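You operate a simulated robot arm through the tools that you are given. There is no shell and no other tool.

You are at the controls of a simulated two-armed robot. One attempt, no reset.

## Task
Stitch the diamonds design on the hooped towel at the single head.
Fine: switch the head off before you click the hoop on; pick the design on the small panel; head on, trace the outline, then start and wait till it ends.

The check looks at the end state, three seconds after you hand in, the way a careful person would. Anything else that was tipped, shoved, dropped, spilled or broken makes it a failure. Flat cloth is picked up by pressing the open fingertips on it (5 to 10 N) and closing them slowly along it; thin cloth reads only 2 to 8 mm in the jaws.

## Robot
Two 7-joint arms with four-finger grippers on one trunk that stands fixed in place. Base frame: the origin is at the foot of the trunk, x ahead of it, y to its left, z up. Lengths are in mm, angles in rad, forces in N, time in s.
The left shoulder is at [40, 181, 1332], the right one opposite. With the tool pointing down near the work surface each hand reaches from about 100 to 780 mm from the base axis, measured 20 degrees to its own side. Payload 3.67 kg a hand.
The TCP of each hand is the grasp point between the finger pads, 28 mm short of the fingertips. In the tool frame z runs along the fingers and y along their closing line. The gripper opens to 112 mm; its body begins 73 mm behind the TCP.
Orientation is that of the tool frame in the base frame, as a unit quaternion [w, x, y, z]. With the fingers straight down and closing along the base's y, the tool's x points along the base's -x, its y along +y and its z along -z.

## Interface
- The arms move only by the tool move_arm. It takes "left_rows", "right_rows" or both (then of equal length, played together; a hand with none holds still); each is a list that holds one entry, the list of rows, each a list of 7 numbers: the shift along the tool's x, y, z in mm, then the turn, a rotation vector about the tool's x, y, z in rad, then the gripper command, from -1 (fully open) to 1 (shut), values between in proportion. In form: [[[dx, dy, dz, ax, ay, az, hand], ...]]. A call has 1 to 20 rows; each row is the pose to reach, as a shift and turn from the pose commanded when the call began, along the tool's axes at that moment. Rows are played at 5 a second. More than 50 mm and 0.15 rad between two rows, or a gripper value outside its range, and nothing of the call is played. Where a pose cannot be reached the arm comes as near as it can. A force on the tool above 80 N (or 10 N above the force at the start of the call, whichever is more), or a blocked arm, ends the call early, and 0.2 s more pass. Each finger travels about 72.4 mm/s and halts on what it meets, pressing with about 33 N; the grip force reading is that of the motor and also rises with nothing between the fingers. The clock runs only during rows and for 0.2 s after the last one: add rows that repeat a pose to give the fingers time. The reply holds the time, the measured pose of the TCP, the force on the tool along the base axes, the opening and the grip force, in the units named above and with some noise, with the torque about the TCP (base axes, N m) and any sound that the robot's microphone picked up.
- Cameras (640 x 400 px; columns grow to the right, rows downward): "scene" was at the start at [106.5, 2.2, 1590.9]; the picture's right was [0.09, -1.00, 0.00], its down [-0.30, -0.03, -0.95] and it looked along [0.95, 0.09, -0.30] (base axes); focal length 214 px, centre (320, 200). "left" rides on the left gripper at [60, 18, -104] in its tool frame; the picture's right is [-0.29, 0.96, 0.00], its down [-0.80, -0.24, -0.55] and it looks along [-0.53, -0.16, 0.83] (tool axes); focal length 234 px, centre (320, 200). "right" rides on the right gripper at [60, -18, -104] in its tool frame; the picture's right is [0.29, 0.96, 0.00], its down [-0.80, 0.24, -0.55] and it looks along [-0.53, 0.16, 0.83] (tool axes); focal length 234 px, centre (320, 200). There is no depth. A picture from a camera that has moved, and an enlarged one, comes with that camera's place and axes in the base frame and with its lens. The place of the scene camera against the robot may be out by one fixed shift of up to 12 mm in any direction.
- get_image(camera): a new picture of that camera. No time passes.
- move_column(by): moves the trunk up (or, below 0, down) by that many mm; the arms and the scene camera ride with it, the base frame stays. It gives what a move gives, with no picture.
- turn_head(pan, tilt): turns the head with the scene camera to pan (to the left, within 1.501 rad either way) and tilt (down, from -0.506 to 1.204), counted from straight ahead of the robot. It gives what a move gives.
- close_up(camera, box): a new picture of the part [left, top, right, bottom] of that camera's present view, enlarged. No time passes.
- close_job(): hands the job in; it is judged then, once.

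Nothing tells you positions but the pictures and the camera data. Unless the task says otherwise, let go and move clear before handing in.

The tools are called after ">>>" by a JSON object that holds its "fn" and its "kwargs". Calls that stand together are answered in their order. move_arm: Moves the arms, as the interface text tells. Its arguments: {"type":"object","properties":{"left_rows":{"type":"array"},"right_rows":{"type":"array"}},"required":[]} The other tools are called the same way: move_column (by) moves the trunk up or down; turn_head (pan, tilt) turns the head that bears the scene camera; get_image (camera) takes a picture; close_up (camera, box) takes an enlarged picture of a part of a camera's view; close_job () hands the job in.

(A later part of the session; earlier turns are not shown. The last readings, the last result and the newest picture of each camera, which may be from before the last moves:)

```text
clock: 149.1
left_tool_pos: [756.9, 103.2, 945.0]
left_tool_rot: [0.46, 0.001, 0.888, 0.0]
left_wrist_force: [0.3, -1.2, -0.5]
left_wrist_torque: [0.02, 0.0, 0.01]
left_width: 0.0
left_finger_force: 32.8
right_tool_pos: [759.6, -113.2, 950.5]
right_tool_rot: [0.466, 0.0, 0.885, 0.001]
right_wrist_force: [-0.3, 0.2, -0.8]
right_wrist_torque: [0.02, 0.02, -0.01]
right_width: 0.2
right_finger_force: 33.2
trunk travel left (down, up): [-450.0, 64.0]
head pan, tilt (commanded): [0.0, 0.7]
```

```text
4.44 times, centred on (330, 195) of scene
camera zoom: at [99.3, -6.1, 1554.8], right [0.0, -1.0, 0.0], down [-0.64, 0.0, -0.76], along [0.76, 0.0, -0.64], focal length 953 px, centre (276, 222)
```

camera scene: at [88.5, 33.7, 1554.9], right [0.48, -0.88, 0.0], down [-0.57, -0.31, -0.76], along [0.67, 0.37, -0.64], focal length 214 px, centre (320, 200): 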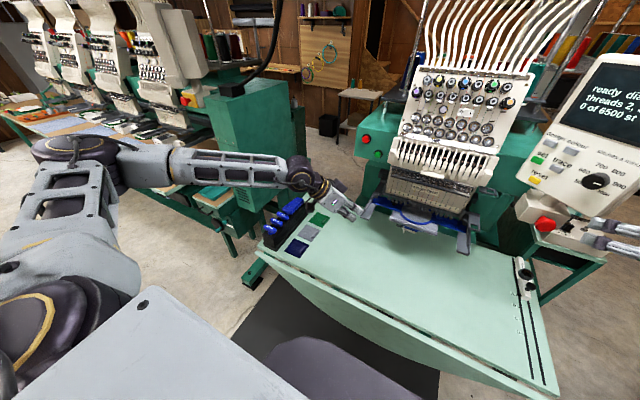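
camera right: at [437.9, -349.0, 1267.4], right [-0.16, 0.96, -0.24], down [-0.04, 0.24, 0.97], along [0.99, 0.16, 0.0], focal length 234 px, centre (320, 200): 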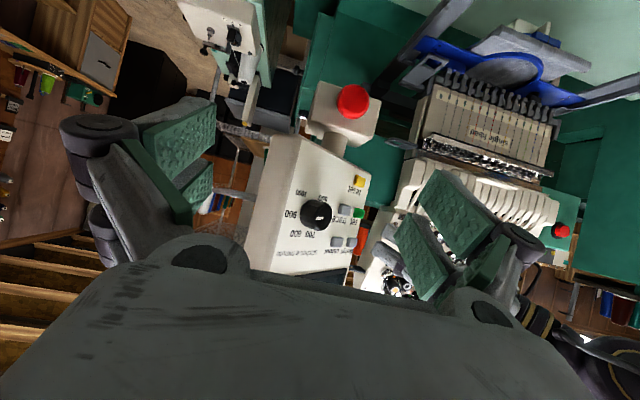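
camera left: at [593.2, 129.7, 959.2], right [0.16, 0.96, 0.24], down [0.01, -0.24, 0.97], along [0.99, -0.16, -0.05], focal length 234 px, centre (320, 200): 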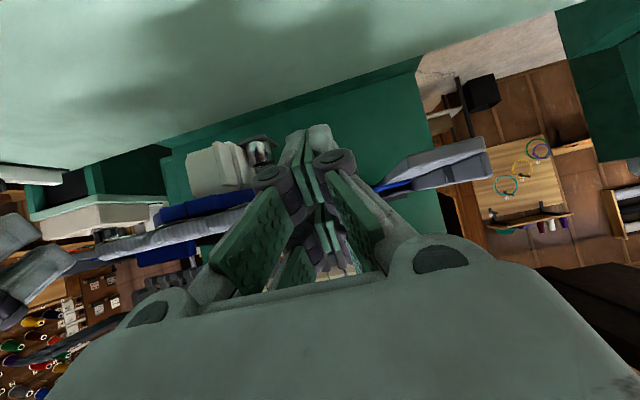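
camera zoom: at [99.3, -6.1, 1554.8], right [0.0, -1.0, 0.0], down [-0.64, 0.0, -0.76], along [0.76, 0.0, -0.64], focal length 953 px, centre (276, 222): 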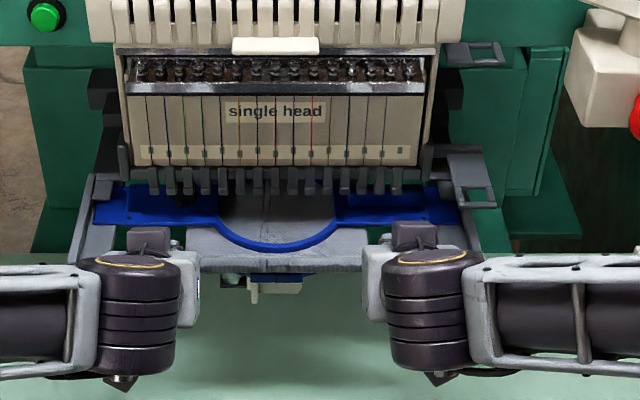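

>>> {"fn": "move_arm", "kwargs": {"left_rows": [[[-4, 4, -20, 0, 0.0, 0, 1], [-12, 12, -36, 0, 0.07, 0, 0], [-20, 30, -52, 0, 0.15, 0, -1], [-28, 48, -66, 0, 0.24, 0, -1], [-36, 66, -78, 0, 0.32, 0, -1], [-44, 82, -88, 0, 0.4, 0, -1], [-48, 96, -94, 0, 0.436, 0, -1], [-48, 96, -94, 0, 0.436, 0, -1], [-48, 96, -94, 0, 0.436, 0, -1]]], "right_rows": [[[-4, -4, -20, 0, 0.0, 0, 1], [-12, -12, -36, 0, 0.07, 0, 0], [-20, -30, -52, 0, 0.15, 0, -1], [-28, -48, -66, 0, 0.24, 0, -1], [-36, -62, -78, 0, 0.32, 0, -1], [-44, -76, -88, 0, 0.4, 0, -1], [-48, -86, -94, 0, 0.436, 0, -1], [-48, -86, -94, 0, 0.436, 0, -1], [-48, -86, -94, 0, 0.436, 0, -1]]]}}

>>> {"fn": "close_up", "kwargs": {"camera": "left", "box": [270, 130, 360, 220]}}

>>> {"fn": "close_up", "kwargs": {"camera": "right", "box": [280, 130, 370, 220]}}

```text
clock: 151.1
left_tool_pos: [709.8, 199.7, 1039.3]
left_tool_rot: [0.259, 0.002, 0.966, 0.0]
left_wrist_force: [0.1, -0.4, 0.3]
left_wrist_torque: [-0.01, -0.03, 0.0]
left_width: 111.8
left_finger_force: 0.1
right_tool_pos: [711.2, -200.2, 1043.1]
right_tool_rot: [0.263, 0.0, 0.965, 0.001]
right_wrist_force: [-0.1, -0.2, -0.4]
right_wrist_torque: [0.03, -0.01, 0.0]
right_width: 111.8
right_finger_force: 0.0
trunk travel left (down, up): [-450.0, 64.0]
head pan, tilt (commanded): [0.0, 0.7]
```

```text
4.44 times, centred on (315, 175) of left
camera zoom: at [607.2, 219.4, 1099.4], right [0.25, 0.96, 0.14], down [0.41, -0.24, 0.88], along [0.87, -0.16, -0.46], focal length 1041 px, centre (342, 311)
```

zoom: 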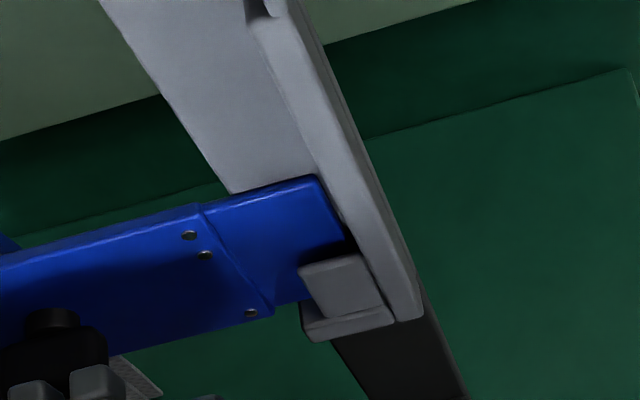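

```text
4.44 times, centred on (325, 175) of right
camera zoom: at [604.8, -218.9, 1102.7], right [-0.25, 0.96, -0.14], down [0.41, 0.24, 0.88], along [0.88, 0.16, -0.45], focal length 1041 px, centre (298, 311)
```

zoom: 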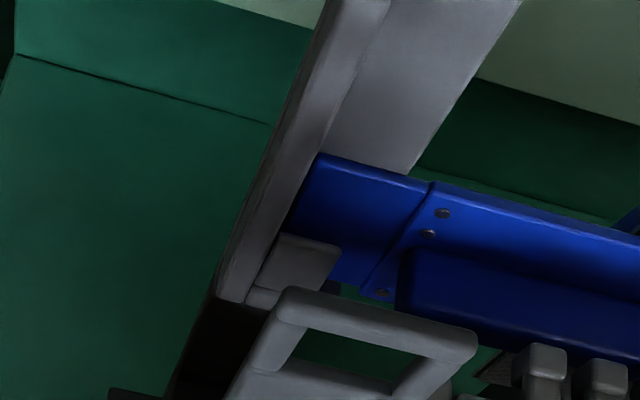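

The firmer push gained about 2–3 mm, so it is stiff clips plus friction from my downward-pitched fingers. I'll lower the trunk so the arms can push level and more stiffly; first I raise both hands clear.

>>> {"fn": "move_arm", "kwargs": {"left_rows": [[[30, 0, -23, 0, 0, 0, -1], [60, 0, -46, 0, 0, 0, -1], [90, 0, -69, 0, 0, 0, -1], [119.9, 0, -92.3, 0, 0, 0, -1], [106.6, 7, -132.5, 0, 0, 0, -1], [93.3, 14, -172.6, 0, 0, 0, -1], [80, 21, -212.8, 0, 0, 0, -1], [66.8, 29, -253, 0, 0, 0, -1], [53.5, 36, -293.1, 0, 0, 0, -1], [40.2, 43, -333.3, 0, 0, 0, -1], [26.9, 50, -373.5, 0, 0, 0, -1], [26.9, 50, -373.5, 0, 0, 0, -1]]], "right_rows": [[[30, 0, -23, 0, 0, 0, -1], [60, 0, -46, 0, 0, 0, -1], [90, 0, -69, 0, 0, 0, -1], [119.9, 0, -92.3, 0, 0, 0, -1], [106.6, -7, -132.5, 0, 0, 0, -1], [93.3, -14, -172.6, 0, 0, 0, -1], [80, -21, -212.8, 0, 0, 0, -1], [66.8, -29, -253, 0, 0, 0, -1], [53.5, -36, -293.1, 0, 0, 0, -1], [40.2, -43, -333.3, 0, 0, 0, -1], [26.9, -50, -373.5, 0, 0, 0, -1], [26.9, -50, -373.5, 0, 0, 0, -1]]]}}

>>> {"fn": "get_image", "kwargs": {"camera": "scene"}}

```text
clock: 153.7
left_tool_pos: [499.8, 250.2, 1350.6]
left_tool_rot: [0.259, 0.001, 0.966, 0.0]
left_wrist_force: [-0.7, -0.5, 0.2]
left_wrist_torque: [0.02, 0.0, 0.03]
left_width: 111.9
left_finger_force: 0.1
right_tool_pos: [495.8, -250.0, 1350.7]
right_tool_rot: [0.263, -0.001, 0.965, 0.002]
right_wrist_force: [0.5, 0.5, -0.1]
right_wrist_torque: [-0.01, -0.01, -0.02]
right_width: 111.9
right_finger_force: 0.0
trunk travel left (down, up): [-450.0, 64.0]
head pan, tilt (commanded): [0.0, 0.7]
```

```text
taken
camera scene: at [98.9, -6.5, 1554.8], right [0.0, -1.0, 0.0], down [-0.64, 0.0, -0.76], along [0.76, 0.0, -0.64], focal length 214 px, centre (320, 200)
```

scene: 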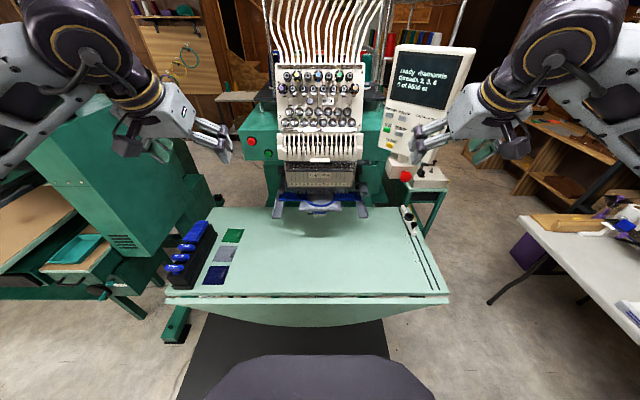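

I turn both hands level and forward while still high up, then lower the trunk.

>>> {"fn": "move_arm", "kwargs": {"left_rows": [[[-5, -12, 6, 0, -0.131, 0, 0], [-10, -25, 12, 0, -0.262, 0, 1], [-16, -37, 18, 0, -0.393, 0, 1], [-21, -50, 24, 0, -0.524, 0, 1], [-26, -62, 30, 0, -0.654, 0, 1], [-32, -75, 36, 0, -0.785, 0, 1], [-37, -87, 42, 0, -0.916, 0, 1], [-42, -100, 47.3, 0, -1.047, 0, 1], [-42, -100, 47.3, 0, -1.047, 0, 1]]], "right_rows": [[[-5, 12, 6, 0, -0.131, 0, 0], [-10, 25, 12, 0, -0.262, 0, 1], [-16, 37, 18, 0, -0.393, 0, 1], [-21, 50, 24, 0, -0.524, 0, 1], [-26, 62, 30, 0, -0.654, 0, 1], [-32, 75, 36, 0, -0.785, 0, 1], [-37, 87, 42, 0, -0.916, 0, 1], [-42, 100, 47.3, 0, -1.047, 0, 1], [-42, 100, 47.3, 0, -1.047, 0, 1]]]}}

>>> {"fn": "get_image", "kwargs": {"camera": "scene"}}

```text
clock: 155.7
left_tool_pos: [547.6, 152.3, 1333.0]
left_tool_rot: [0.643, 0.013, 0.765, -0.01]
left_wrist_force: [0.0, 0.4, -0.8]
left_wrist_torque: [-0.03, 0.01, -0.02]
left_width: 0.0
left_finger_force: 33.1
left hand out of reach, approached as far as the arm can: row 7, 8, 9
right_tool_pos: [544.4, -153.4, 1335.1]
right_tool_rot: [0.647, -0.011, 0.762, 0.012]
right_wrist_force: [0.0, 0.4, 0.3]
right_wrist_torque: [0.06, 0.02, -0.01]
right_width: 0.0
right_finger_force: 33.1
right hand out of reach, approached as far as the arm can: row 7, 8, 9
trunk travel left (down, up): [-450.0, 64.0]
head pan, tilt (commanded): [0.0, 0.7]
```

```text
taken
camera scene: at [98.9, -6.4, 1554.9], right [0.0, -1.0, 0.0], down [-0.64, 0.0, -0.76], along [0.76, 0.0, -0.64], focal length 214 px, centre (320, 200)
```

scene: 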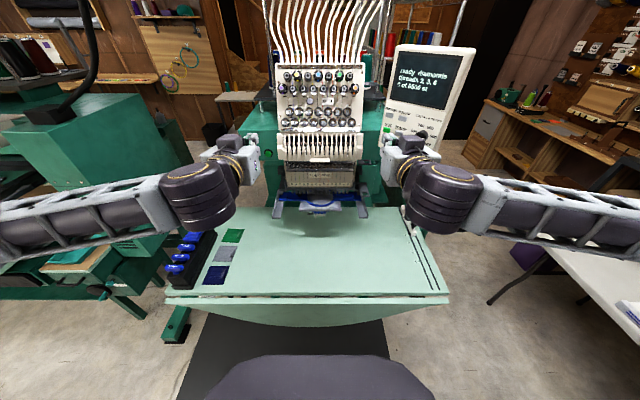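

The surroundings are clear of the arms, so I lower the trunk by 280 mm.

>>> {"fn": "move_column", "kwargs": {"by": -280}}

>>> {"fn": "get_image", "kwargs": {"camera": "scene"}}

```text
clock: 158.5
left_tool_pos: [546.7, 153.7, 1055.8]
left_tool_rot: [0.645, 0.011, 0.764, -0.008]
left_wrist_force: [0.5, -0.2, 0.3]
left_wrist_torque: [-0.03, -0.01, 0.02]
left_width: 0.0
left_finger_force: 33.1
right_tool_pos: [543.5, -153.8, 1055.8]
right_tool_rot: [0.647, -0.01, 0.763, 0.011]
right_wrist_force: [0.6, 0.1, -0.4]
right_wrist_torque: [-0.01, 0.0, -0.01]
right_width: 0.2
right_finger_force: 32.9
trunk travel left (down, up): [-170.0, 344.0]
head pan, tilt (commanded): [0.0, 0.7]
```

```text
taken
camera scene: at [98.3, -6.4, 1275.1], right [0.0, -1.0, 0.0], down [-0.64, 0.0, -0.76], along [0.76, 0.0, -0.64], focal length 214 px, centre (320, 200)
```

scene: 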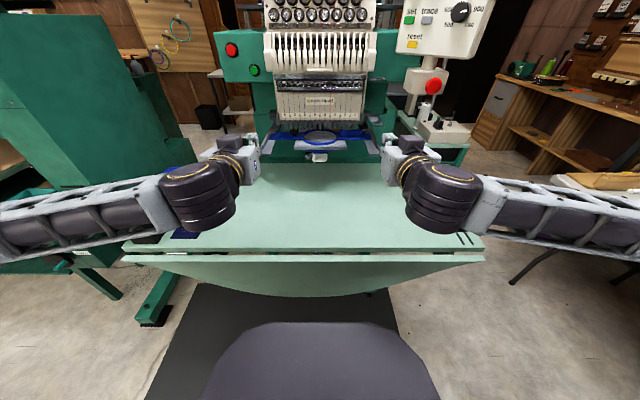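

From this lower viewpoint I look at the hoop and the clips.

>>> {"fn": "turn_head", "kwargs": {"pan": 0.0, "tilt": 0.45}}

>>> {"fn": "close_up", "kwargs": {"camera": "scene", "box": [250, 140, 390, 230]}}

>>> {"fn": "get_image", "kwargs": {"camera": "scene"}}

```text
clock: 159.2
left_tool_pos: [547.3, 152.6, 1055.4]
left_tool_rot: [0.644, 0.012, 0.765, -0.009]
left_wrist_force: [0.2, 0.2, 0.3]
left_wrist_torque: [0.0, 0.0, -0.02]
left_width: 0.1
left_finger_force: 32.5
right_tool_pos: [542.6, -153.3, 1056.2]
right_tool_rot: [0.646, -0.01, 0.763, 0.011]
right_wrist_force: [-0.7, -0.1, 0.1]
right_wrist_torque: [0.01, -0.04, 0.02]
right_width: 0.2
right_finger_force: 33.0
trunk travel left (down, up): [-170.0, 344.0]
head pan, tilt (commanded): [0.0, 0.45]
```

```text
4.44 times, centred on (320, 185) of scene
camera zoom: at [105.4, -6.4, 1297.1], right [0.0, -1.0, 0.0], down [-0.44, 0.0, -0.9], along [0.9, 0.0, -0.44], focal length 953 px, centre (320, 267)
```

zoom: 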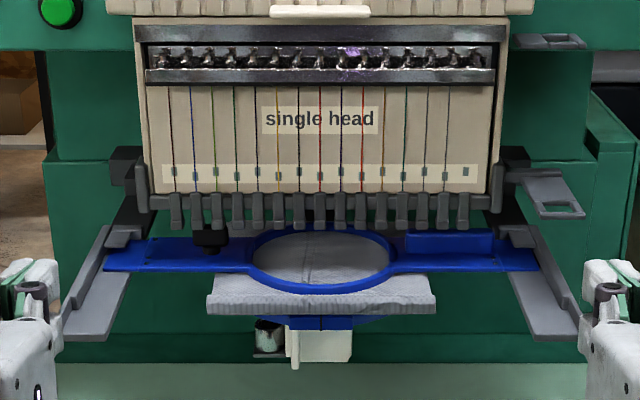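

```text
taken
camera scene: at [105.4, -6.4, 1297.1], right [0.0, -1.0, 0.0], down [-0.44, 0.0, -0.9], along [0.9, 0.0, -0.44], focal length 214 px, centre (320, 200)
```

scene: 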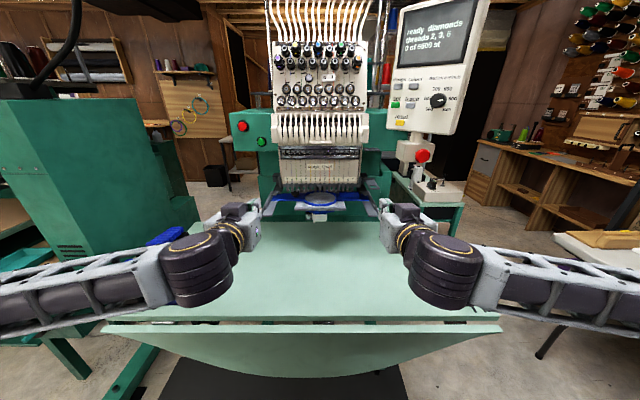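

The view confirms the hoop is level with both tabs under the clips and the knob past the presser row. I bring both level hands down in front of the plates.

>>> {"fn": "move_arm", "kwargs": {"left_rows": [[[16.7, -7.7, 34.2, 0, 0, 0, 1], [33.4, -15.4, 68.4, 0, 0, 0, 1], [50.1, -23.2, 102.6, 0, 0, 0, 1], [66.8, -30.9, 136.8, 0, 0, 0, 1], [83.5, -38.6, 171, 0, 0, 0, 1], [83.5, -38.6, 171, 0, 0, 0, 1]]], "right_rows": [[[16.9, 7.7, 35, 0, 0, 0, 1], [33.9, 15.3, 70, 0, 0, 0, 1], [50.8, 23, 104.9, 0, 0, 0, 1], [67.8, 30.6, 139.9, 0, 0, 0, 1], [84.7, 38.3, 174.9, 0, 0, 0, 1], [84.7, 38.3, 174.9, 0, 0, 0, 1]]]}}

>>> {"fn": "close_up", "kwargs": {"camera": "scene", "box": [240, 140, 400, 240]}}

```text
clock: 160.7
left_tool_pos: [699.2, 108.3, 945.2]
left_tool_rot: [0.643, 0.01, 0.766, -0.006]
left_wrist_force: [-0.9, 0.3, 0.5]
left_wrist_torque: [-0.03, 0.02, 0.03]
left_width: 0.0
left_finger_force: 32.8
right_tool_pos: [699.1, -107.2, 944.6]
right_tool_rot: [0.646, -0.008, 0.763, 0.008]
right_wrist_force: [-0.7, -0.4, 0.8]
right_wrist_torque: [-0.01, 0.05, 0.02]
right_width: 0.1
right_finger_force: 33.4
trunk travel left (down, up): [-170.0, 344.0]
head pan, tilt (commanded): [0.0, 0.45]
```

```text
4.00 times, centred on (320, 190) of scene
camera zoom: at [103.1, -6.5, 1297.4], right [0.0, -1.0, 0.0], down [-0.43, 0.0, -0.9], along [0.9, 0.0, -0.43], focal length 858 px, centre (320, 240)
```

zoom: 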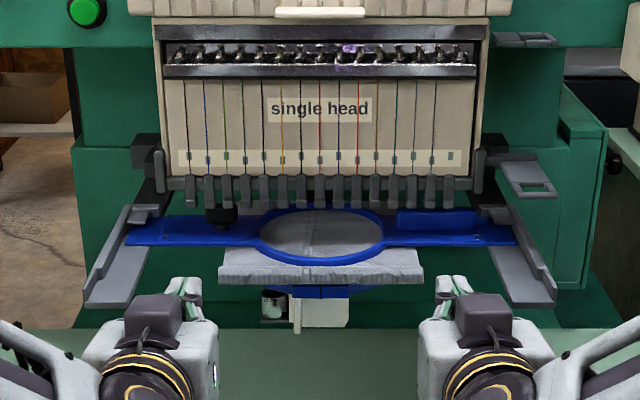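

The fingertips line up well. I move forward to just before contact.

>>> {"fn": "move_arm", "kwargs": {"left_rows": [[[-3.4, 0, 19.7, 0, 0, 0, 1], [-6.8, 0, 39.4, 0, 0, 0, 1], [-10.2, 0, 59.1, 0, 0, 0, 1], [-12.6, 0, 72.9, 0, 0, 0, 1], [-12.6, 0, 72.9, 0, 0, 0, 1]]], "right_rows": [[[-3.4, 0, 19.7, 0, 0, 0, 1], [-6.8, 0, 39.4, 0, 0, 0, 1], [-10.2, 0, 59.1, 0, 0, 0, 1], [-12.6, 0, 72.9, 0, 0, 0, 1], [-12.6, 0, 72.9, 0, 0, 0, 1]]]}}

>>> {"fn": "close_up", "kwargs": {"camera": "scene", "box": [240, 140, 400, 240]}}

```text
clock: 161.8
left_tool_pos: [774.1, 107.6, 943.5]
left_tool_rot: [0.644, 0.012, 0.765, -0.009]
left_wrist_force: [0.1, -0.1, 0.3]
left_wrist_torque: [0.01, 0.01, -0.04]
left_width: 0.0
left_finger_force: 33.0
right_tool_pos: [775.0, -106.7, 944.2]
right_tool_rot: [0.645, -0.009, 0.764, 0.009]
right_wrist_force: [-0.2, 0.1, 0.9]
right_wrist_torque: [0.01, -0.01, 0.01]
right_width: 0.2
right_finger_force: 32.7
trunk travel left (down, up): [-170.0, 344.0]
head pan, tilt (commanded): [0.0, 0.45]
```

```text
4.00 times, centred on (320, 190) of scene
camera zoom: at [105.3, -6.4, 1297.2], right [0.0, -1.0, 0.0], down [-0.44, 0.0, -0.9], along [0.9, 0.0, -0.44], focal length 858 px, centre (320, 240)
```

zoom: 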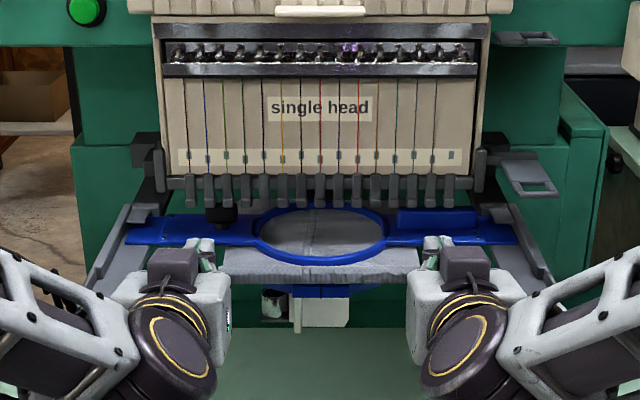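

>>> {"fn": "move_arm", "kwargs": {"left_rows": [[[-0.4, 0, 2.4, 0, 0, 0, 1], [-0.8, 0, 4.9, 0, 0, 0, 1], [-1.2, 0, 6.9, 0, 0, 0, 1]]], "right_rows": [[[-0.4, 0, 2.4, 0, 0, 0, 1], [-0.8, 0, 4.9, 0, 0, 0, 1], [-1.2, 0, 6.9, 0, 0, 0, 1]]]}}

```text
clock: 162.7
left_tool_pos: [781.1, 106.6, 943.8]
left_tool_rot: [0.644, 0.011, 0.765, -0.008]
left_wrist_force: [0.5, -0.1, 0.6]
left_wrist_torque: [0.0, 0.04, -0.01]
left_width: 0.1
left_finger_force: 32.5
right_tool_pos: [782.4, -105.3, 944.8]
right_tool_rot: [0.645, -0.009, 0.764, 0.009]
right_wrist_force: [0.0, -0.2, 0.6]
right_wrist_torque: [-0.03, 0.01, 0.01]
right_width: 0.1
right_finger_force: 32.7
trunk travel left (down, up): [-170.0, 344.0]
head pan, tilt (commanded): [0.0, 0.45]
```

>>> {"fn": "move_arm", "kwargs": {"left_rows": [[[-0.35, 0, 2, 0, 0, 0, 1], [-0.7, 0, 4, 0, 0, 0, 1]]], "right_rows": [[[-0.35, 0, 2, 0, 0, 0, 1], [-0.7, 0, 4, 0, 0, 0, 1]]]}}

```text
clock: 163.2
left_tool_pos: [784.7, 107.7, 945.2]
left_tool_rot: [0.645, 0.01, 0.764, -0.008]
left_wrist_force: [0.2, 0.6, 0.5]
left_wrist_torque: [0.0, 0.0, 0.01]
left_width: 0.1
left_finger_force: 33.3
right_tool_pos: [788.0, -106.9, 945.0]
right_tool_rot: [0.646, -0.01, 0.763, 0.01]
right_wrist_force: [-0.2, 0.4, 0.8]
right_wrist_torque: [-0.01, 0.0, 0.01]
right_width: 0.1
right_finger_force: 33.1
trunk travel left (down, up): [-170.0, 344.0]
head pan, tilt (commanded): [0.0, 0.45]
```

>>> {"fn": "move_arm", "kwargs": {"left_rows": [[[-0.35, 0, 2, 0, 0, 0, 1], [-0.8, 0, 4.5, 0, 0, 0, 1]]], "right_rows": [[[-0.2, 0, 1, 0, 0, 0, 1], [-0.4, 0, 2.2, 0, 0, 0, 1]]]}}

```text
clock: 163.8
left_tool_pos: [788.4, 106.4, 943.5]
left_tool_rot: [0.644, 0.012, 0.764, -0.009]
left_wrist_force: [-17.3, 3.3, 0.5]
left_wrist_torque: [-0.03, -0.19, 0.12]
left_width: 6.0
left_finger_force: 32.6
right_tool_pos: [787.1, -106.2, 947.4]
right_tool_rot: [0.647, -0.01, 0.762, 0.01]
right_wrist_force: [0.4, -0.5, -0.9]
right_wrist_torque: [0.03, -0.01, 0.03]
right_width: 0.2
right_finger_force: 33.2
trunk travel left (down, up): [-170.0, 344.0]
head pan, tilt (commanded): [0.0, 0.45]
```

>>> {"fn": "move_arm", "kwargs": {"left_rows": [[[0, 0, 0, 0, 0, 0, 1], [0, 0, 0, 0, 0, 0, 1]]], "right_rows": [[[-0.2, 0, 1, 0, 0, 0, 1], [-0.4, 0, 2, 0, 0, 0, 1]]]}}

```text
clock: 164.4
left_tool_pos: [788.9, 107.4, 944.5]
left_tool_rot: [0.643, 0.012, 0.765, -0.009]
left_wrist_force: [-15.0, 2.1, -3.7]
left_wrist_torque: [-0.05, -0.04, 0.05]
left_width: 6.0
left_finger_force: 32.6
right_tool_pos: [788.1, -106.0, 945.3]
right_tool_rot: [0.646, -0.01, 0.763, 0.01]
right_wrist_force: [-12.7, -2.1, 0.7]
right_wrist_torque: [0.01, -0.16, -0.02]
right_width: 5.9
right_finger_force: 33.0
trunk travel left (down, up): [-170.0, 344.0]
head pan, tilt (commanded): [0.0, 0.45]
```

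Both hands share the load evenly now. I press on both together.

>>> {"fn": "move_arm", "kwargs": {"left_rows": [[[-0.2, 0, 1, 0, 0, 0, 1], [-0.35, 0, 2, 0, 0, 0, 1], [-0.5, 0, 3, 0, 0, 0, 1]]], "right_rows": [[[-0.2, 0, 1, 0, 0, 0, 1], [-0.35, 0, 2, 0, 0, 0, 1], [-0.5, 0, 3, 0, 0, 0, 1]]]}}

```text
clock: 165.2
left_tool_pos: [787.7, 106.7, 947.8]
left_tool_rot: [0.646, 0.013, 0.763, -0.01]
left_wrist_force: [-23.9, 2.4, -5.4]
left_wrist_torque: [-0.02, -0.02, 0.1]
left_width: 5.6
left_finger_force: 32.4
right_tool_pos: [788.3, -105.0, 948.9]
right_tool_rot: [0.647, -0.011, 0.762, 0.011]
right_wrist_force: [-23.9, -1.0, -3.4]
right_wrist_torque: [-0.02, -0.05, -0.03]
right_width: 6.0
right_finger_force: 32.7
trunk travel left (down, up): [-170.0, 344.0]
head pan, tilt (commanded): [0.0, 0.45]
```

>>> {"fn": "move_arm", "kwargs": {"left_rows": [[[0.3, 0, 1.3, 0, 0, 0, 1], [0.6, 0, 2.7, 0, 0, 0, 1], [0.9, 0, 4, 0, 0, 0, 1]]], "right_rows": [[[0.3, 0, 1.3, 0, 0, 0, 1], [0.6, 0, 2.7, 0, 0, 0, 1], [0.9, 0, 4, 0, 0, 0, 1]]]}}

```text
clock: 166.1
left_tool_pos: [790.0, 106.1, 949.0]
left_tool_rot: [0.647, 0.013, 0.762, -0.009]
left_wrist_force: [-41.4, 2.5, 3.5]
left_wrist_torque: [-0.07, -0.46, 0.07]
left_width: 6.0
left_finger_force: 33.0
right_tool_pos: [788.7, -106.3, 949.9]
right_tool_rot: [0.649, -0.01, 0.761, 0.01]
right_wrist_force: [-42.6, -4.7, -0.7]
right_wrist_torque: [0.01, -0.3, -0.1]
right_width: 6.1
right_finger_force: 33.1
trunk travel left (down, up): [-170.0, 344.0]
head pan, tilt (commanded): [0.0, 0.45]
```

Evenly at 42 N each with no vertical force. I go a bit further.

>>> {"fn": "move_arm", "kwargs": {"left_rows": [[[0.3, 0, 1.3, 0, 0, 0, 1], [0.6, 0, 2.6, 0, 0, 0, 1], [0.8, 0, 3.9, 0, 0, 0, 1]]], "right_rows": [[[0.3, 0, 1.3, 0, 0, 0, 1], [0.6, 0, 2.6, 0, 0, 0, 1], [0.8, 0, 3.9, 0, 0, 0, 1]]]}}

```text
clock: 166.8
left_tool_pos: [792.4, 106.2, 947.0]
left_tool_rot: [0.647, 0.013, 0.762, -0.009]
left_wrist_force: [-47.7, 0.1, 8.0]
left_wrist_torque: [-0.05, -0.58, 0.04]
left_width: 6.0
left_finger_force: 33.5
right_tool_pos: [792.5, -106.1, 948.8]
right_tool_rot: [0.649, -0.011, 0.761, 0.01]
right_wrist_force: [-32.3, -1.5, -1.5]
right_wrist_torque: [-0.04, -0.13, -0.12]
right_width: 6.0
right_finger_force: 33.2
trunk travel left (down, up): [-170.0, 344.0]
head pan, tilt (commanded): [0.0, 0.45]
```

The hoop moved about 3 mm further in. I keep going.

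>>> {"fn": "move_arm", "kwargs": {"left_rows": [[[0.2, 0, 1.3, 0, 0, 0, 1], [0.4, 0, 2.6, 0, 0, 0, 1], [0.6, 0, 3.9, 0, 0, 0, 1]]], "right_rows": [[[0.2, 0, 1.3, 0, 0, 0, 1], [0.4, 0, 2.6, 0, 0, 0, 1], [0.6, 0, 3.9, 0, 0, 0, 1]]]}}

```text
clock: 167.7
left_tool_pos: [797.1, 107.0, 947.4]
left_tool_rot: [0.647, 0.011, 0.763, -0.007]
left_wrist_force: [-41.3, -1.5, 8.2]
left_wrist_torque: [-0.02, -0.56, -0.01]
left_width: 5.9
left_finger_force: 33.1
right_tool_pos: [795.7, -105.2, 946.7]
right_tool_rot: [0.648, -0.01, 0.761, 0.009]
right_wrist_force: [-38.6, -1.6, -0.4]
right_wrist_torque: [-0.09, -0.39, -0.06]
right_width: 5.8
right_finger_force: 33.1
trunk travel left (down, up): [-170.0, 344.0]
head pan, tilt (commanded): [0.0, 0.45]
```

It slides steadily at about 40 N each side. I continue in 4 mm steps, listening.

>>> {"fn": "move_arm", "kwargs": {"left_rows": [[[0, 0, 1.3, 0, 0, 0, 1], [0, 0, 2.6, 0, 0, 0, 1], [0, 0, 3.9, 0, 0, 0, 1]]], "right_rows": [[[0, 0, 1.5, 0, 0, 0, 1], [0, 0, 3, 0, 0, 0, 1], [0, 0, 4.5, 0, 0, 0, 1]]]}}

>>> {"fn": "close_up", "kwargs": {"camera": "scene", "box": [240, 140, 400, 240]}}

```text
clock: 168.4
left_tool_pos: [800.3, 107.0, 946.3]
left_tool_rot: [0.648, 0.011, 0.762, -0.007]
left_wrist_force: [-30.6, 0.2, 5.6]
left_wrist_torque: [0.03, -0.42, 0.08]
left_width: 6.1
left_finger_force: 33.1
right_tool_pos: [801.5, -105.1, 947.7]
right_tool_rot: [0.648, -0.009, 0.762, 0.009]
right_wrist_force: [-47.9, -4.7, 4.0]
right_wrist_torque: [0.07, -0.6, -0.12]
right_width: 6.2
right_finger_force: 32.8
trunk travel left (down, up): [-170.0, 344.0]
head pan, tilt (commanded): [0.0, 0.45]
```

```text
4.00 times, centred on (320, 190) of scene
camera zoom: at [94.1, -6.9, 1298.3], right [0.0, -1.0, 0.0], down [-0.43, 0.0, -0.9], along [0.9, 0.0, -0.43], focal length 858 px, centre (320, 240)
```

zoom: 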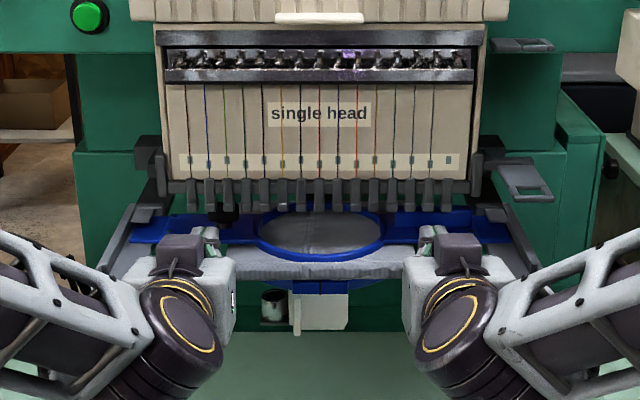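

>>> {"fn": "move_arm", "kwargs": {"left_rows": [[[0, 0, 1.3, 0, 0, 0, 1], [0, 0, 2.6, 0, 0, 0, 1], [0, 0, 4.2, 0, 0, 0, 1]]], "right_rows": [[[0, 0, 1.2, 0, 0, 0, 1], [0, 0, 2.4, 0, 0, 0, 1], [0, 0, 3.6, 0, 0, 0, 1]]]}}

```text
clock: 169.2
left_tool_pos: [803.1, 105.9, 946.9]
left_tool_rot: [0.648, 0.012, 0.762, -0.008]
left_wrist_force: [-30.6, 2.1, 6.4]
left_wrist_torque: [0.01, -0.38, 0.07]
left_width: 5.7
left_finger_force: 33.3
right_tool_pos: [802.9, -103.5, 946.4]
right_tool_rot: [0.649, -0.011, 0.761, 0.011]
right_wrist_force: [-48.2, -4.9, 8.1]
right_wrist_torque: [0.13, -0.7, -0.14]
right_width: 6.2
right_finger_force: 33.4
trunk travel left (down, up): [-170.0, 344.0]
head pan, tilt (commanded): [0.0, 0.45]
```

>>> {"fn": "move_arm", "kwargs": {"left_rows": [[[0, 0, 1.5, 0, 0, 0, 1], [0, 0, 3, 0, 0, 0, 1], [0, 0, 4.5, 0, 0, 0, 1]]], "right_rows": [[[0, 0, 1.3, 0, 0, 0, 1], [0, 0, 2.6, 0, 0, 0, 1], [0, 0, 3.9, 0, 0, 0, 1]]]}}

```text
clock: 170.1
left_tool_pos: [807.2, 105.8, 946.3]
left_tool_rot: [0.648, 0.011, 0.761, -0.009]
left_wrist_force: [-55.2, 5.3, 14.6]
left_wrist_torque: [-0.04, -0.83, 0.19]
left_width: 5.8
left_finger_force: 33.0
right_tool_pos: [807.2, -105.2, 945.7]
right_tool_rot: [0.65, -0.009, 0.76, 0.009]
right_wrist_force: [-24.6, -3.8, 1.1]
right_wrist_torque: [-0.05, -0.33, -0.09]
right_width: 6.1
right_finger_force: 32.7
trunk travel left (down, up): [-170.0, 344.0]
head pan, tilt (commanded): [0.0, 0.45]
```

The hands keep advancing at the same force; I must check whether the hoop slides in the clips or the whole arm frame is being pushed back.

>>> {"fn": "close_up", "kwargs": {"camera": "scene", "box": [260, 175, 310, 215]}}

>>> {"fn": "close_up", "kwargs": {"camera": "scene", "box": [330, 175, 390, 215]}}

>>> {"fn": "close_up", "kwargs": {"camera": "scene", "box": [240, 140, 400, 240]}}

```text
10.00 times, centred on (285, 195) of scene
camera zoom: at [93.4, -6.2, 1298.3], right [0.0, -1.0, 0.0], down [-0.43, 0.0, -0.9], along [0.9, 0.0, -0.43], focal length 2145 px, centre (670, 250)
```

zoom: 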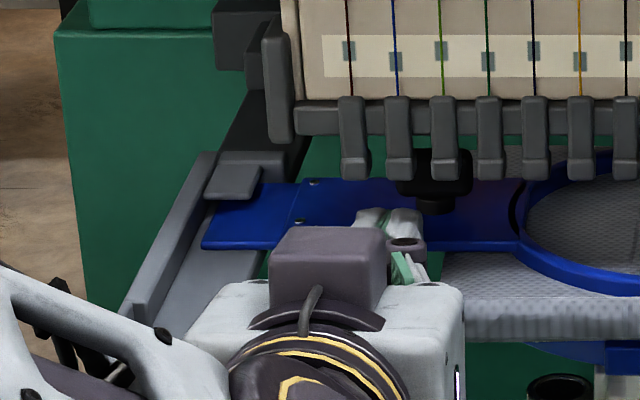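

```text
10.00 times, centred on (360, 195) of scene
camera zoom: at [93.4, -6.2, 1298.3], right [0.0, -1.0, 0.0], down [-0.43, 0.0, -0.9], along [0.9, 0.0, -0.43], focal length 2145 px, centre (-80, 250)
```

zoom: 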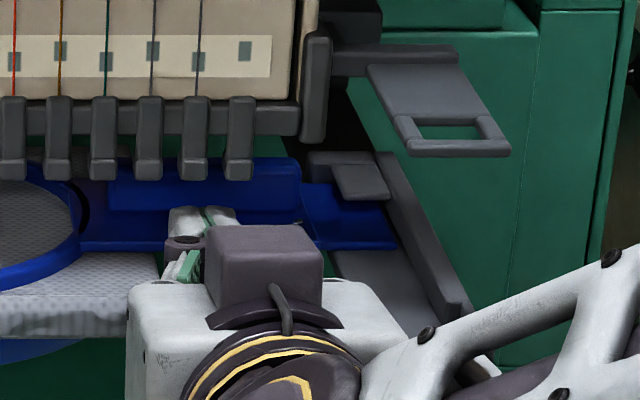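

```text
4.00 times, centred on (320, 190) of scene
camera zoom: at [93.4, -6.2, 1298.3], right [0.0, -1.0, 0.0], down [-0.43, 0.0, -0.9], along [0.9, 0.0, -0.43], focal length 858 px, centre (320, 240)
```

zoom: 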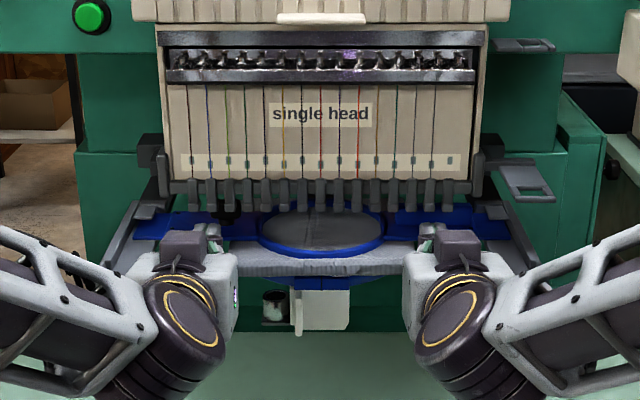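

The clip lips themselves seem to have moved back relative to the presser row, so I may be pushing the whole frame. I stop, back off and measure.

>>> {"fn": "move_arm", "kwargs": {"left_rows": [[[0.4, 0, -4, 0, 0, 0, 1], [0.8, 0, -8, 0, 0, 0, 1], [1.2, 0, -12, 0, 0, 0, 1], [2, 0, -20, 0, 0, 0, 1], [6, 0, -40, 0, 0, 0, 1], [10, 0, -70, 0, 0, 0, 1], [10, 0, -70, 0, 0, 0, 1]]], "right_rows": [[[0.4, 0, -4, 0, 0, 0, 1], [0.8, 0, -8, 0, 0, 0, 1], [1.2, 0, -12, 0, 0, 0, 1], [2, 0, -20, 0, 0, 0, 1], [6, 0, -40, 0, 0, 0, 1], [10, 0, -70, 0, 0, 0, 1], [10, 0, -70, 0, 0, 0, 1]]]}}

>>> {"fn": "close_up", "kwargs": {"camera": "scene", "box": [250, 140, 390, 230]}}

>>> {"fn": "close_up", "kwargs": {"camera": "scene", "box": [260, 175, 310, 215]}}

>>> {"fn": "close_up", "kwargs": {"camera": "scene", "box": [330, 175, 390, 215]}}

```text
clock: 171.7
left_tool_pos: [745.1, 110.2, 938.8]
left_tool_rot: [0.641, 0.008, 0.767, -0.005]
left_wrist_force: [-0.4, -0.5, -0.1]
left_wrist_torque: [-0.05, 0.0, 0.0]
left_width: 0.0
left_finger_force: 32.7
right_tool_pos: [747.9, -106.1, 941.8]
right_tool_rot: [0.644, -0.008, 0.765, 0.008]
right_wrist_force: [0.0, 0.1, -0.5]
right_wrist_torque: [0.02, -0.02, -0.01]
right_width: 0.0
right_finger_force: 33.3
trunk travel left (down, up): [-170.0, 344.0]
head pan, tilt (commanded): [0.0, 0.45]
```

```text
4.44 times, centred on (320, 185) of scene
camera zoom: at [106.6, -6.3, 1297.0], right [0.0, -1.0, 0.0], down [-0.44, 0.0, -0.9], along [0.9, 0.0, -0.44], focal length 953 px, centre (320, 267)
```

zoom: 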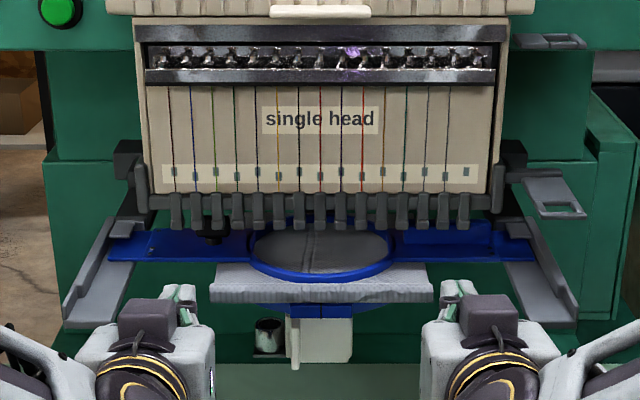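

```text
10.00 times, centred on (285, 195) of scene
camera zoom: at [106.6, -6.3, 1297.0], right [0.0, -1.0, 0.0], down [-0.44, 0.0, -0.9], along [0.9, 0.0, -0.44], focal length 2145 px, centre (670, 250)
```

zoom: 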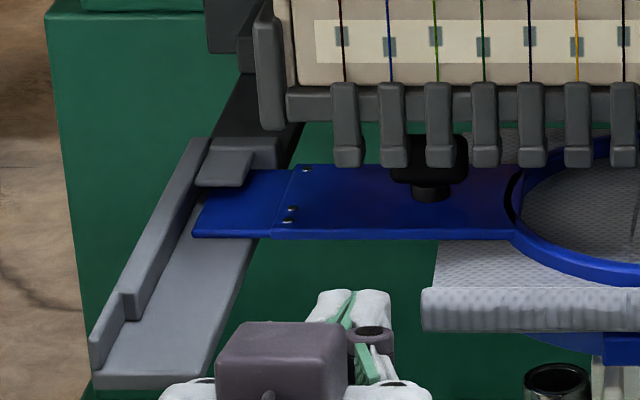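

```text
10.00 times, centred on (360, 195) of scene
camera zoom: at [106.6, -6.3, 1297.0], right [0.0, -1.0, 0.0], down [-0.44, 0.0, -0.9], along [0.9, 0.0, -0.44], focal length 2145 px, centre (-80, 250)
```

zoom: 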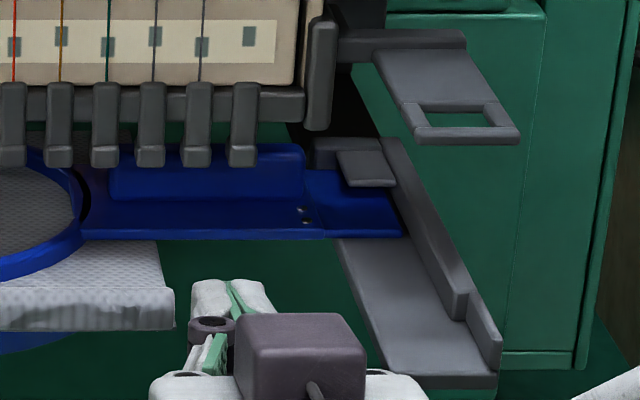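

I confirm it: the arm frame slid back about 19 mm as a whole (its tips are now at x ≈ 733), while the hoop stayed at its stops in the arms. The original frame position put the hoop centre right at the needle, so I'll draw the frame back to where it was by gripping the shelf tips. First I roll both hands so they close vertically.

>>> {"fn": "move_arm", "kwargs": {"left_rows": [[[1.8, 22, -32, 0, 0, 0, 1], [3.5, 44, -64, 0, 0, 0, 1], [5.3, 65, -95.5, 0, 0, 0, 0.8], [5.3, 65, -95.5, 0, 0, -0.131, 0.8], [5.3, 65, -95.5, 0, 0, -0.262, 0.6], [5.3, 65, -95.5, 0, 0, -0.393, 0.5], [5.3, 65, -95.5, 0, 0, -0.524, 0.4], [5.3, 65, -95.5, 0, 0, -0.654, 0.3], [5.3, 65, -95.5, 0, 0, -0.785, 0.3], [5.3, 65, -95.5, 0, 0, -0.916, 0.3], [5.3, 65, -95.5, 0, 0, -1.047, 0.3], [5.3, 65, -95.5, 0, 0, -1.178, 0.3], [5.3, 65, -95.5, 0, 0, -1.309, 0.3], [5.3, 65, -95.5, 0, 0, -1.44, 0.3], [5.3, 65, -95.5, 0, 0, -1.571, 0.3], [5.3, 65, -95.5, 0, 0, -1.571, 0.3]]], "right_rows": [[[3, -23, -32.6, 0, 0, 0, 1], [6, -46, -65.3, 0, 0, 0, 1], [8.8, -69, -97.9, 0, 0, 0, 0.8], [8.8, -69, -97.9, 0, 0, 0.131, 0.8], [8.8, -69, -97.9, 0, 0, 0.262, 0.6], [8.8, -69, -97.9, 0, 0, 0.393, 0.5], [8.8, -69, -97.9, 0, 0, 0.524, 0.4], [8.8, -69, -97.9, 0, 0, 0.654, 0.3], [8.8, -69, -97.9, 0, 0, 0.785, 0.3], [8.8, -69, -97.9, 0, 0, 0.916, 0.3], [8.8, -69, -97.9, 0, 0, 1.047, 0.3], [8.8, -69, -97.9, 0, 0, 1.178, 0.3], [8.8, -69, -97.9, 0, 0, 1.309, 0.3], [8.8, -69, -97.9, 0, 0, 1.44, 0.3], [8.8, -69, -97.9, 0, 0, 1.571, 0.3], [8.8, -69, -97.9, 0, 0, 1.571, 0.3]]]}}

>>> {"fn": "get_image", "kwargs": {"camera": "scene"}}

>>> {"fn": "get_image", "kwargs": {"camera": "left"}}

```text
clock: 175.1
left_tool_pos: [637.9, 158.1, 958.8]
left_tool_rot: [0.448, -0.546, 0.556, -0.438]
left_wrist_force: [-0.6, 0.1, -0.3]
left_wrist_torque: [0.03, 0.01, 0.01]
left_width: 39.2
left_finger_force: 0.0
left hand out of reach, approached as far as the arm can: row 1, 2, 3, 4, 5, 6, 7, 8, 9, 10, 11, 12, 13, 14, 15, 16
right_tool_pos: [651.9, -150.2, 975.9]
right_tool_rot: [0.448, 0.542, 0.547, 0.453]
right_wrist_force: [-0.5, 0.2, -0.7]
right_wrist_torque: [0.0, 0.0, 0.03]
right_width: 39.1
right_finger_force: 0.1
right hand out of reach, approached as far as the arm can: row 1, 2, 3, 4, 5, 6, 7, 8, 9, 10, 11, 12, 13, 14, 15, 16
trunk travel left (down, up): [-170.0, 344.0]
head pan, tilt (commanded): [0.0, 0.45]
```

```text
taken
camera scene: at [105.5, -6.7, 1297.2], right [0.0, -1.0, 0.0], down [-0.44, 0.0, -0.9], along [0.9, 0.0, -0.44], focal length 214 px, centre (320, 200)
```

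scene: 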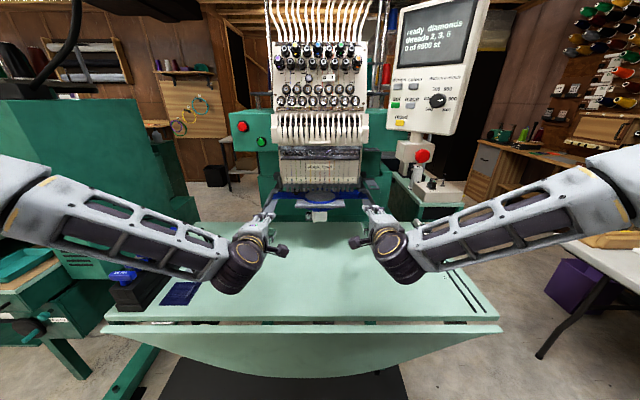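

```text
taken
camera left: at [532.7, 97.9, 962.9], right [-0.2, 0.31, -0.93], down [-0.49, 0.79, 0.37], along [0.85, 0.53, -0.01], focal length 234 px, centre (320, 200)
```

left: 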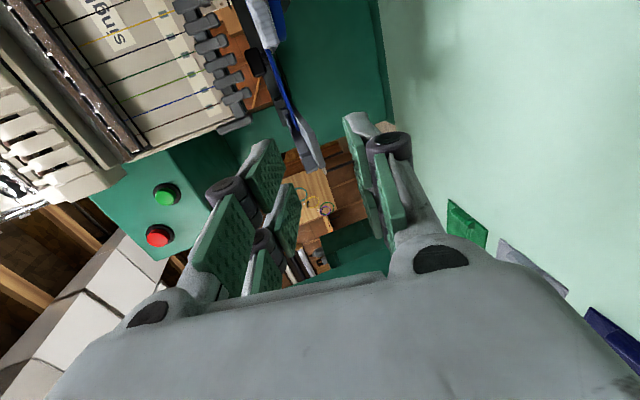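

Both hands are nearly there, with jaws opening vertically. I move them toward the shelf tips, levelling them on the way.

>>> {"fn": "move_arm", "kwargs": {"left_rows": [[[-6, -5, 17, 0.05, 0, 0, 0.3], [-12, -9, 34, 0.1, 0, 0, 0.3], [-17, -13, 50, 0.15, 0, 0, 0.3], [-17, -13.5, 62, 0.2, 0, 0, 0.3], [-17, -13.5, 62, 0.2, 0, 0, 0.3]]], "right_rows": [[[-9, -3, 15, -0.045, 0, 0, 0.3], [-18, -6, 30, -0.09, 0, 0, 0.3], [-26, -8, 42, -0.135, 0, 0, 0.3], [-26.7, -8, 50, -0.18, 0, 0, 0.3], [-26.7, -8, 50, -0.18, 0, 0, 0.3]]]}}

>>> {"fn": "get_image", "kwargs": {"camera": "left"}}

>>> {"fn": "get_image", "kwargs": {"camera": "right"}}

>>> {"fn": "close_up", "kwargs": {"camera": "scene", "box": [230, 150, 410, 260]}}

```text
clock: 176.2
left_tool_pos: [698.8, 118.1, 996.5]
left_tool_rot: [-0.502, 0.514, -0.507, 0.475]
left_wrist_force: [-0.8, 0.3, 0.9]
left_wrist_torque: [0.01, 0.02, -0.01]
left_width: 39.3
left_finger_force: 0.1
left hand out of reach, approached as far as the arm can: row 1, 2, 3, 4, 5
right_tool_pos: [693.3, -107.3, 1003.9]
right_tool_rot: [0.496, 0.511, 0.501, 0.491]
right_wrist_force: [-0.5, -0.1, 0.7]
right_wrist_torque: [0.01, 0.03, -0.02]
right_width: 39.0
right_finger_force: 0.0
right hand out of reach, approached as far as the arm can: row 1, 2, 3, 4, 5
trunk travel left (down, up): [-170.0, 344.0]
head pan, tilt (commanded): [0.0, 0.45]
```

```text
taken
camera left: at [596.1, 56.0, 981.6], right [-0.05, 0.31, -0.95], down [-0.57, 0.77, 0.28], along [0.82, 0.56, 0.13], focal length 234 px, centre (320, 200)
```

left: 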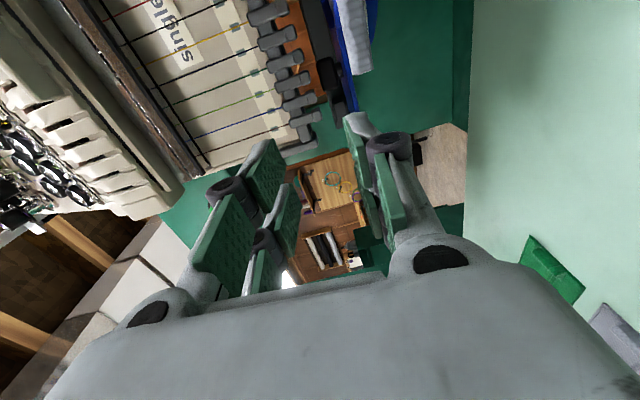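

```text
taken
camera right: at [588.9, -45.6, 989.2], right [0.03, 0.29, 0.96], down [-0.56, -0.79, 0.25], along [0.83, -0.54, 0.14], focal length 234 px, centre (320, 200)
```

right: 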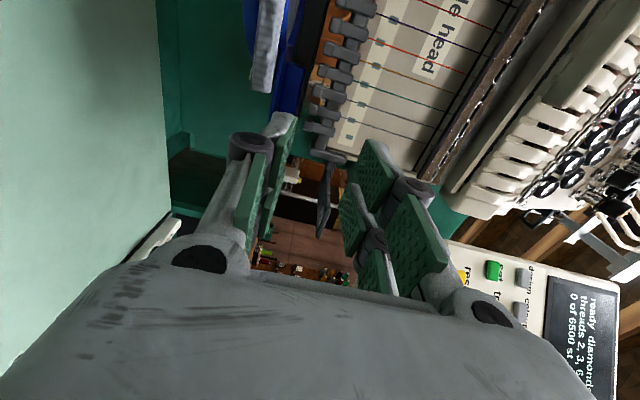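

```text
3.56 times, centred on (320, 205) of scene
camera zoom: at [104.9, -6.3, 1297.2], right [0.0, -1.0, 0.0], down [-0.44, 0.0, -0.9], along [0.9, 0.0, -0.44], focal length 763 px, centre (320, 182)
```

zoom: 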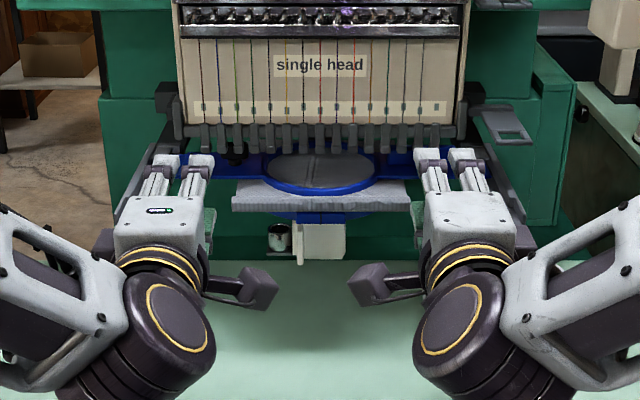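

Level with rolled wrists is out of reach there. A simpler way is to grip each shelf's width from above with the hands pointing down, from the original trunk height; I back away, unroll the hands and raise the trunk again.

>>> {"fn": "move_arm", "kwargs": {"left_rows": [[[-12, -30, -30, 0, 0, 0, 0], [-24, -60, -60, 0, 0, 0, -0.3], [-36, -90, -90, 0, 0, 0, -0.5], [-48, -120, -120, 0, 0, 0, -0.5], [-60, -150, -150, 0, 0, 0, -0.5], [-60, -150, -150, 0, 0, 0.131, -0.5], [-60, -150, -150, 0, 0, 0.262, -0.5], [-60, -150, -150, 0, 0, 0.393, -0.5], [-60, -150, -150, 0, 0, 0.524, -0.5], [-60, -150, -150, 0, 0, 0.654, -0.5], [-60, -150, -150, 0, 0, 0.785, -0.5], [-60, -150, -150, 0, 0, 0.916, -0.5], [-60, -150, -150, 0, 0, 1.047, -0.5], [-60, -150, -150, 0, 0, 1.178, -0.5], [-60, -150, -150, 0, 0, 1.309, -0.5], [-60, -150, -150, 0, 0, 1.44, -0.5], [-60, -150, -150, 0, 0, 1.571, -0.5], [-60, -150, -150, 0, 0, 1.571, -0.5]]], "right_rows": [[[-12, 30, -30, 0, 0, 0, 0], [-24, 60, -60, 0, 0, 0, -0.3], [-36, 90, -90, 0, 0, 0, -0.5], [-48, 120, -120, 0, 0, 0, -0.5], [-60, 150, -150, 0, 0, 0, -0.5], [-60, 150, -150, 0, 0, -0.131, -0.5], [-60, 150, -150, 0, 0, -0.262, -0.5], [-60, 150, -150, 0, 0, -0.393, -0.5], [-60, 150, -150, 0, 0, -0.524, -0.5], [-60, 150, -150, 0, 0, -0.654, -0.5], [-60, 150, -150, 0, 0, -0.785, -0.5], [-60, 150, -150, 0, 0, -0.916, -0.5], [-60, 150, -150, 0, 0, -1.047, -0.5], [-60, 150, -150, 0, 0, -1.178, -0.5], [-60, 150, -150, 0, 0, -1.309, -0.5], [-60, 150, -150, 0, 0, -1.44, -0.5], [-60, 150, -150, 0, 0, -1.571, -0.5], [-60, 150, -150, 0, 0, -1.571, -0.5]]]}}

>>> {"fn": "get_image", "kwargs": {"camera": "scene"}}

```text
clock: 180.1
left_tool_pos: [551.9, 178.0, 1148.3]
left_tool_rot: [0.701, 0.009, 0.713, 0.007]
left_wrist_force: [0.3, 0.5, 0.8]
left_wrist_torque: [0.0, 0.0, -0.01]
left_width: 84.1
left_finger_force: 0.1
left hand out of reach, approached as far as the arm can: row 1
right_tool_pos: [548.6, -168.8, 1158.0]
right_tool_rot: [0.697, 0.006, 0.717, -0.005]
right_wrist_force: [-0.6, 0.4, 0.9]
right_wrist_torque: [-0.02, 0.0, -0.04]
right_width: 84.1
right_finger_force: 0.1
trunk travel left (down, up): [-170.0, 344.0]
head pan, tilt (commanded): [0.0, 0.45]
```

```text
taken
camera scene: at [105.3, -6.4, 1297.2], right [0.0, -1.0, 0.0], down [-0.44, 0.0, -0.9], along [0.9, 0.0, -0.44], focal length 214 px, centre (320, 200)
```

scene: 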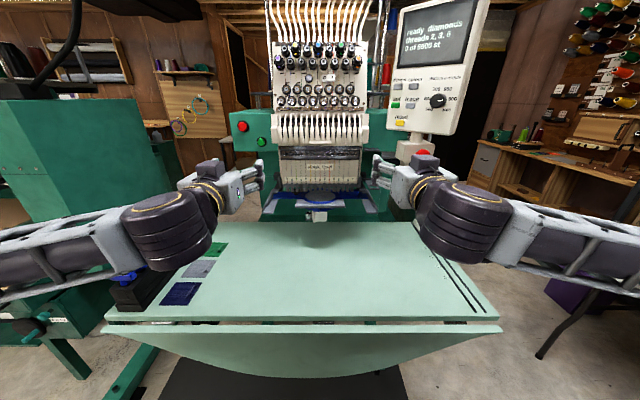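

>>> {"fn": "move_column", "kwargs": {"by": 280}}

>>> {"fn": "move_arm", "kwargs": {"left_rows": [[[12, 2, 3, 0, 0.131, 0, -0.5], [25, 4, 6, 0, 0.262, 0, -0.5], [38, 6, 9, 0, 0.393, 0, -0.5], [51, 8, 12, 0, 0.524, 0, -0.5], [64, 10, 15, 0, 0.654, 0, -0.5], [77, 12, 18, 0, 0.785, 0, -0.5], [90, 14, 21, 0, 0.916, 0, -0.5], [103, 15, 24, 0, 1.047, 0, -0.5], [116, 15, 27, 0, 1.178, 0, -0.5], [129, 15, 30, 0, 1.309, 0, -0.5], [142, 15, 33, 0, 1.44, 0, -0.5], [155, 15, 36, 0, 1.571, 0, -0.5], [155, 15, 36, 0, 1.571, 0, -0.5]]], "right_rows": [[[12, -2, 3, 0, 0.131, 0, -0.5], [25, -4, 6, 0, 0.262, 0, -0.5], [38, -6, 9, 0, 0.393, 0, -0.5], [51, -8, 12, 0, 0.524, 0, -0.5], [64, -10, 15, 0, 0.654, 0, -0.5], [77, -12, 18, 0, 0.785, 0, -0.5], [90, -14, 21, 0, 0.916, 0, -0.5], [103, -15, 24, 0, 1.047, 0, -0.5], [116, -15, 27, 0, 1.178, 0, -0.5], [129, -15, 30, 0, 1.309, 0, -0.5], [142, -15, 33, 0, 1.44, 0, -0.5], [155, -15, 36, 0, 1.571, 0, -0.5], [155, -15, 36, 0, 1.571, 0, -0.5]]]}}

>>> {"fn": "get_image", "kwargs": {"camera": "scene"}}

```text
clock: 182.9
left_tool_pos: [552.1, 179.0, 1428.7]
left_tool_rot: [0.701, 0.008, 0.713, 0.006]
left_wrist_force: [-0.5, -0.5, -0.2]
left_wrist_torque: [-0.01, 0.02, 0.03]
left_width: 83.8
left_finger_force: 0.2
right_tool_pos: [549.5, -168.7, 1438.9]
right_tool_rot: [0.698, 0.006, 0.716, -0.004]
right_wrist_force: [0.4, 0.2, -0.3]
right_wrist_torque: [0.0, 0.0, 0.01]
right_width: 84.1
right_finger_force: 0.0
trunk travel left (down, up): [-450.0, 64.0]
head pan, tilt (commanded): [0.0, 0.45]
```

```text
clock: 185.7
left_tool_pos: [583.7, 196.3, 1273.8]
left_tool_rot: [-0.009, 0.002, 1.0, 0.01]
left_wrist_force: [-1.0, 0.0, -0.8]
left_wrist_torque: [-0.02, -0.02, -0.01]
left_width: 83.9
left_finger_force: 0.0
right_tool_pos: [581.6, -183.6, 1280.2]
right_tool_rot: [-0.015, 0.007, 1.0, 0.002]
right_wrist_force: [-0.6, -0.2, -0.3]
right_wrist_torque: [-0.03, -0.05, -0.03]
right_width: 84.1
right_finger_force: 0.1
trunk travel left (down, up): [-450.0, 64.0]
head pan, tilt (commanded): [0.0, 0.45]
```

```text
taken
camera scene: at [104.5, -6.5, 1577.2], right [0.0, -1.0, 0.0], down [-0.43, 0.0, -0.9], along [0.9, 0.0, -0.43], focal length 214 px, centre (320, 200)
```

scene: 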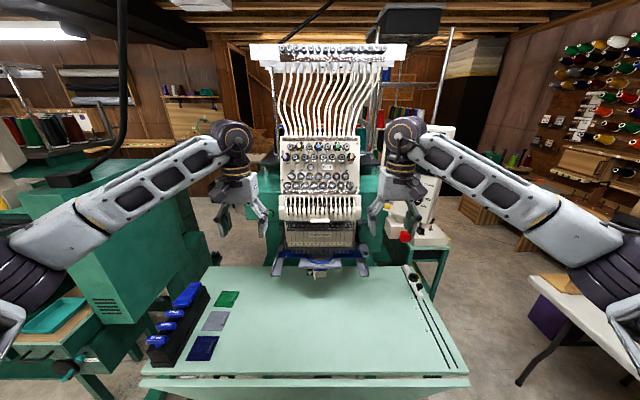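

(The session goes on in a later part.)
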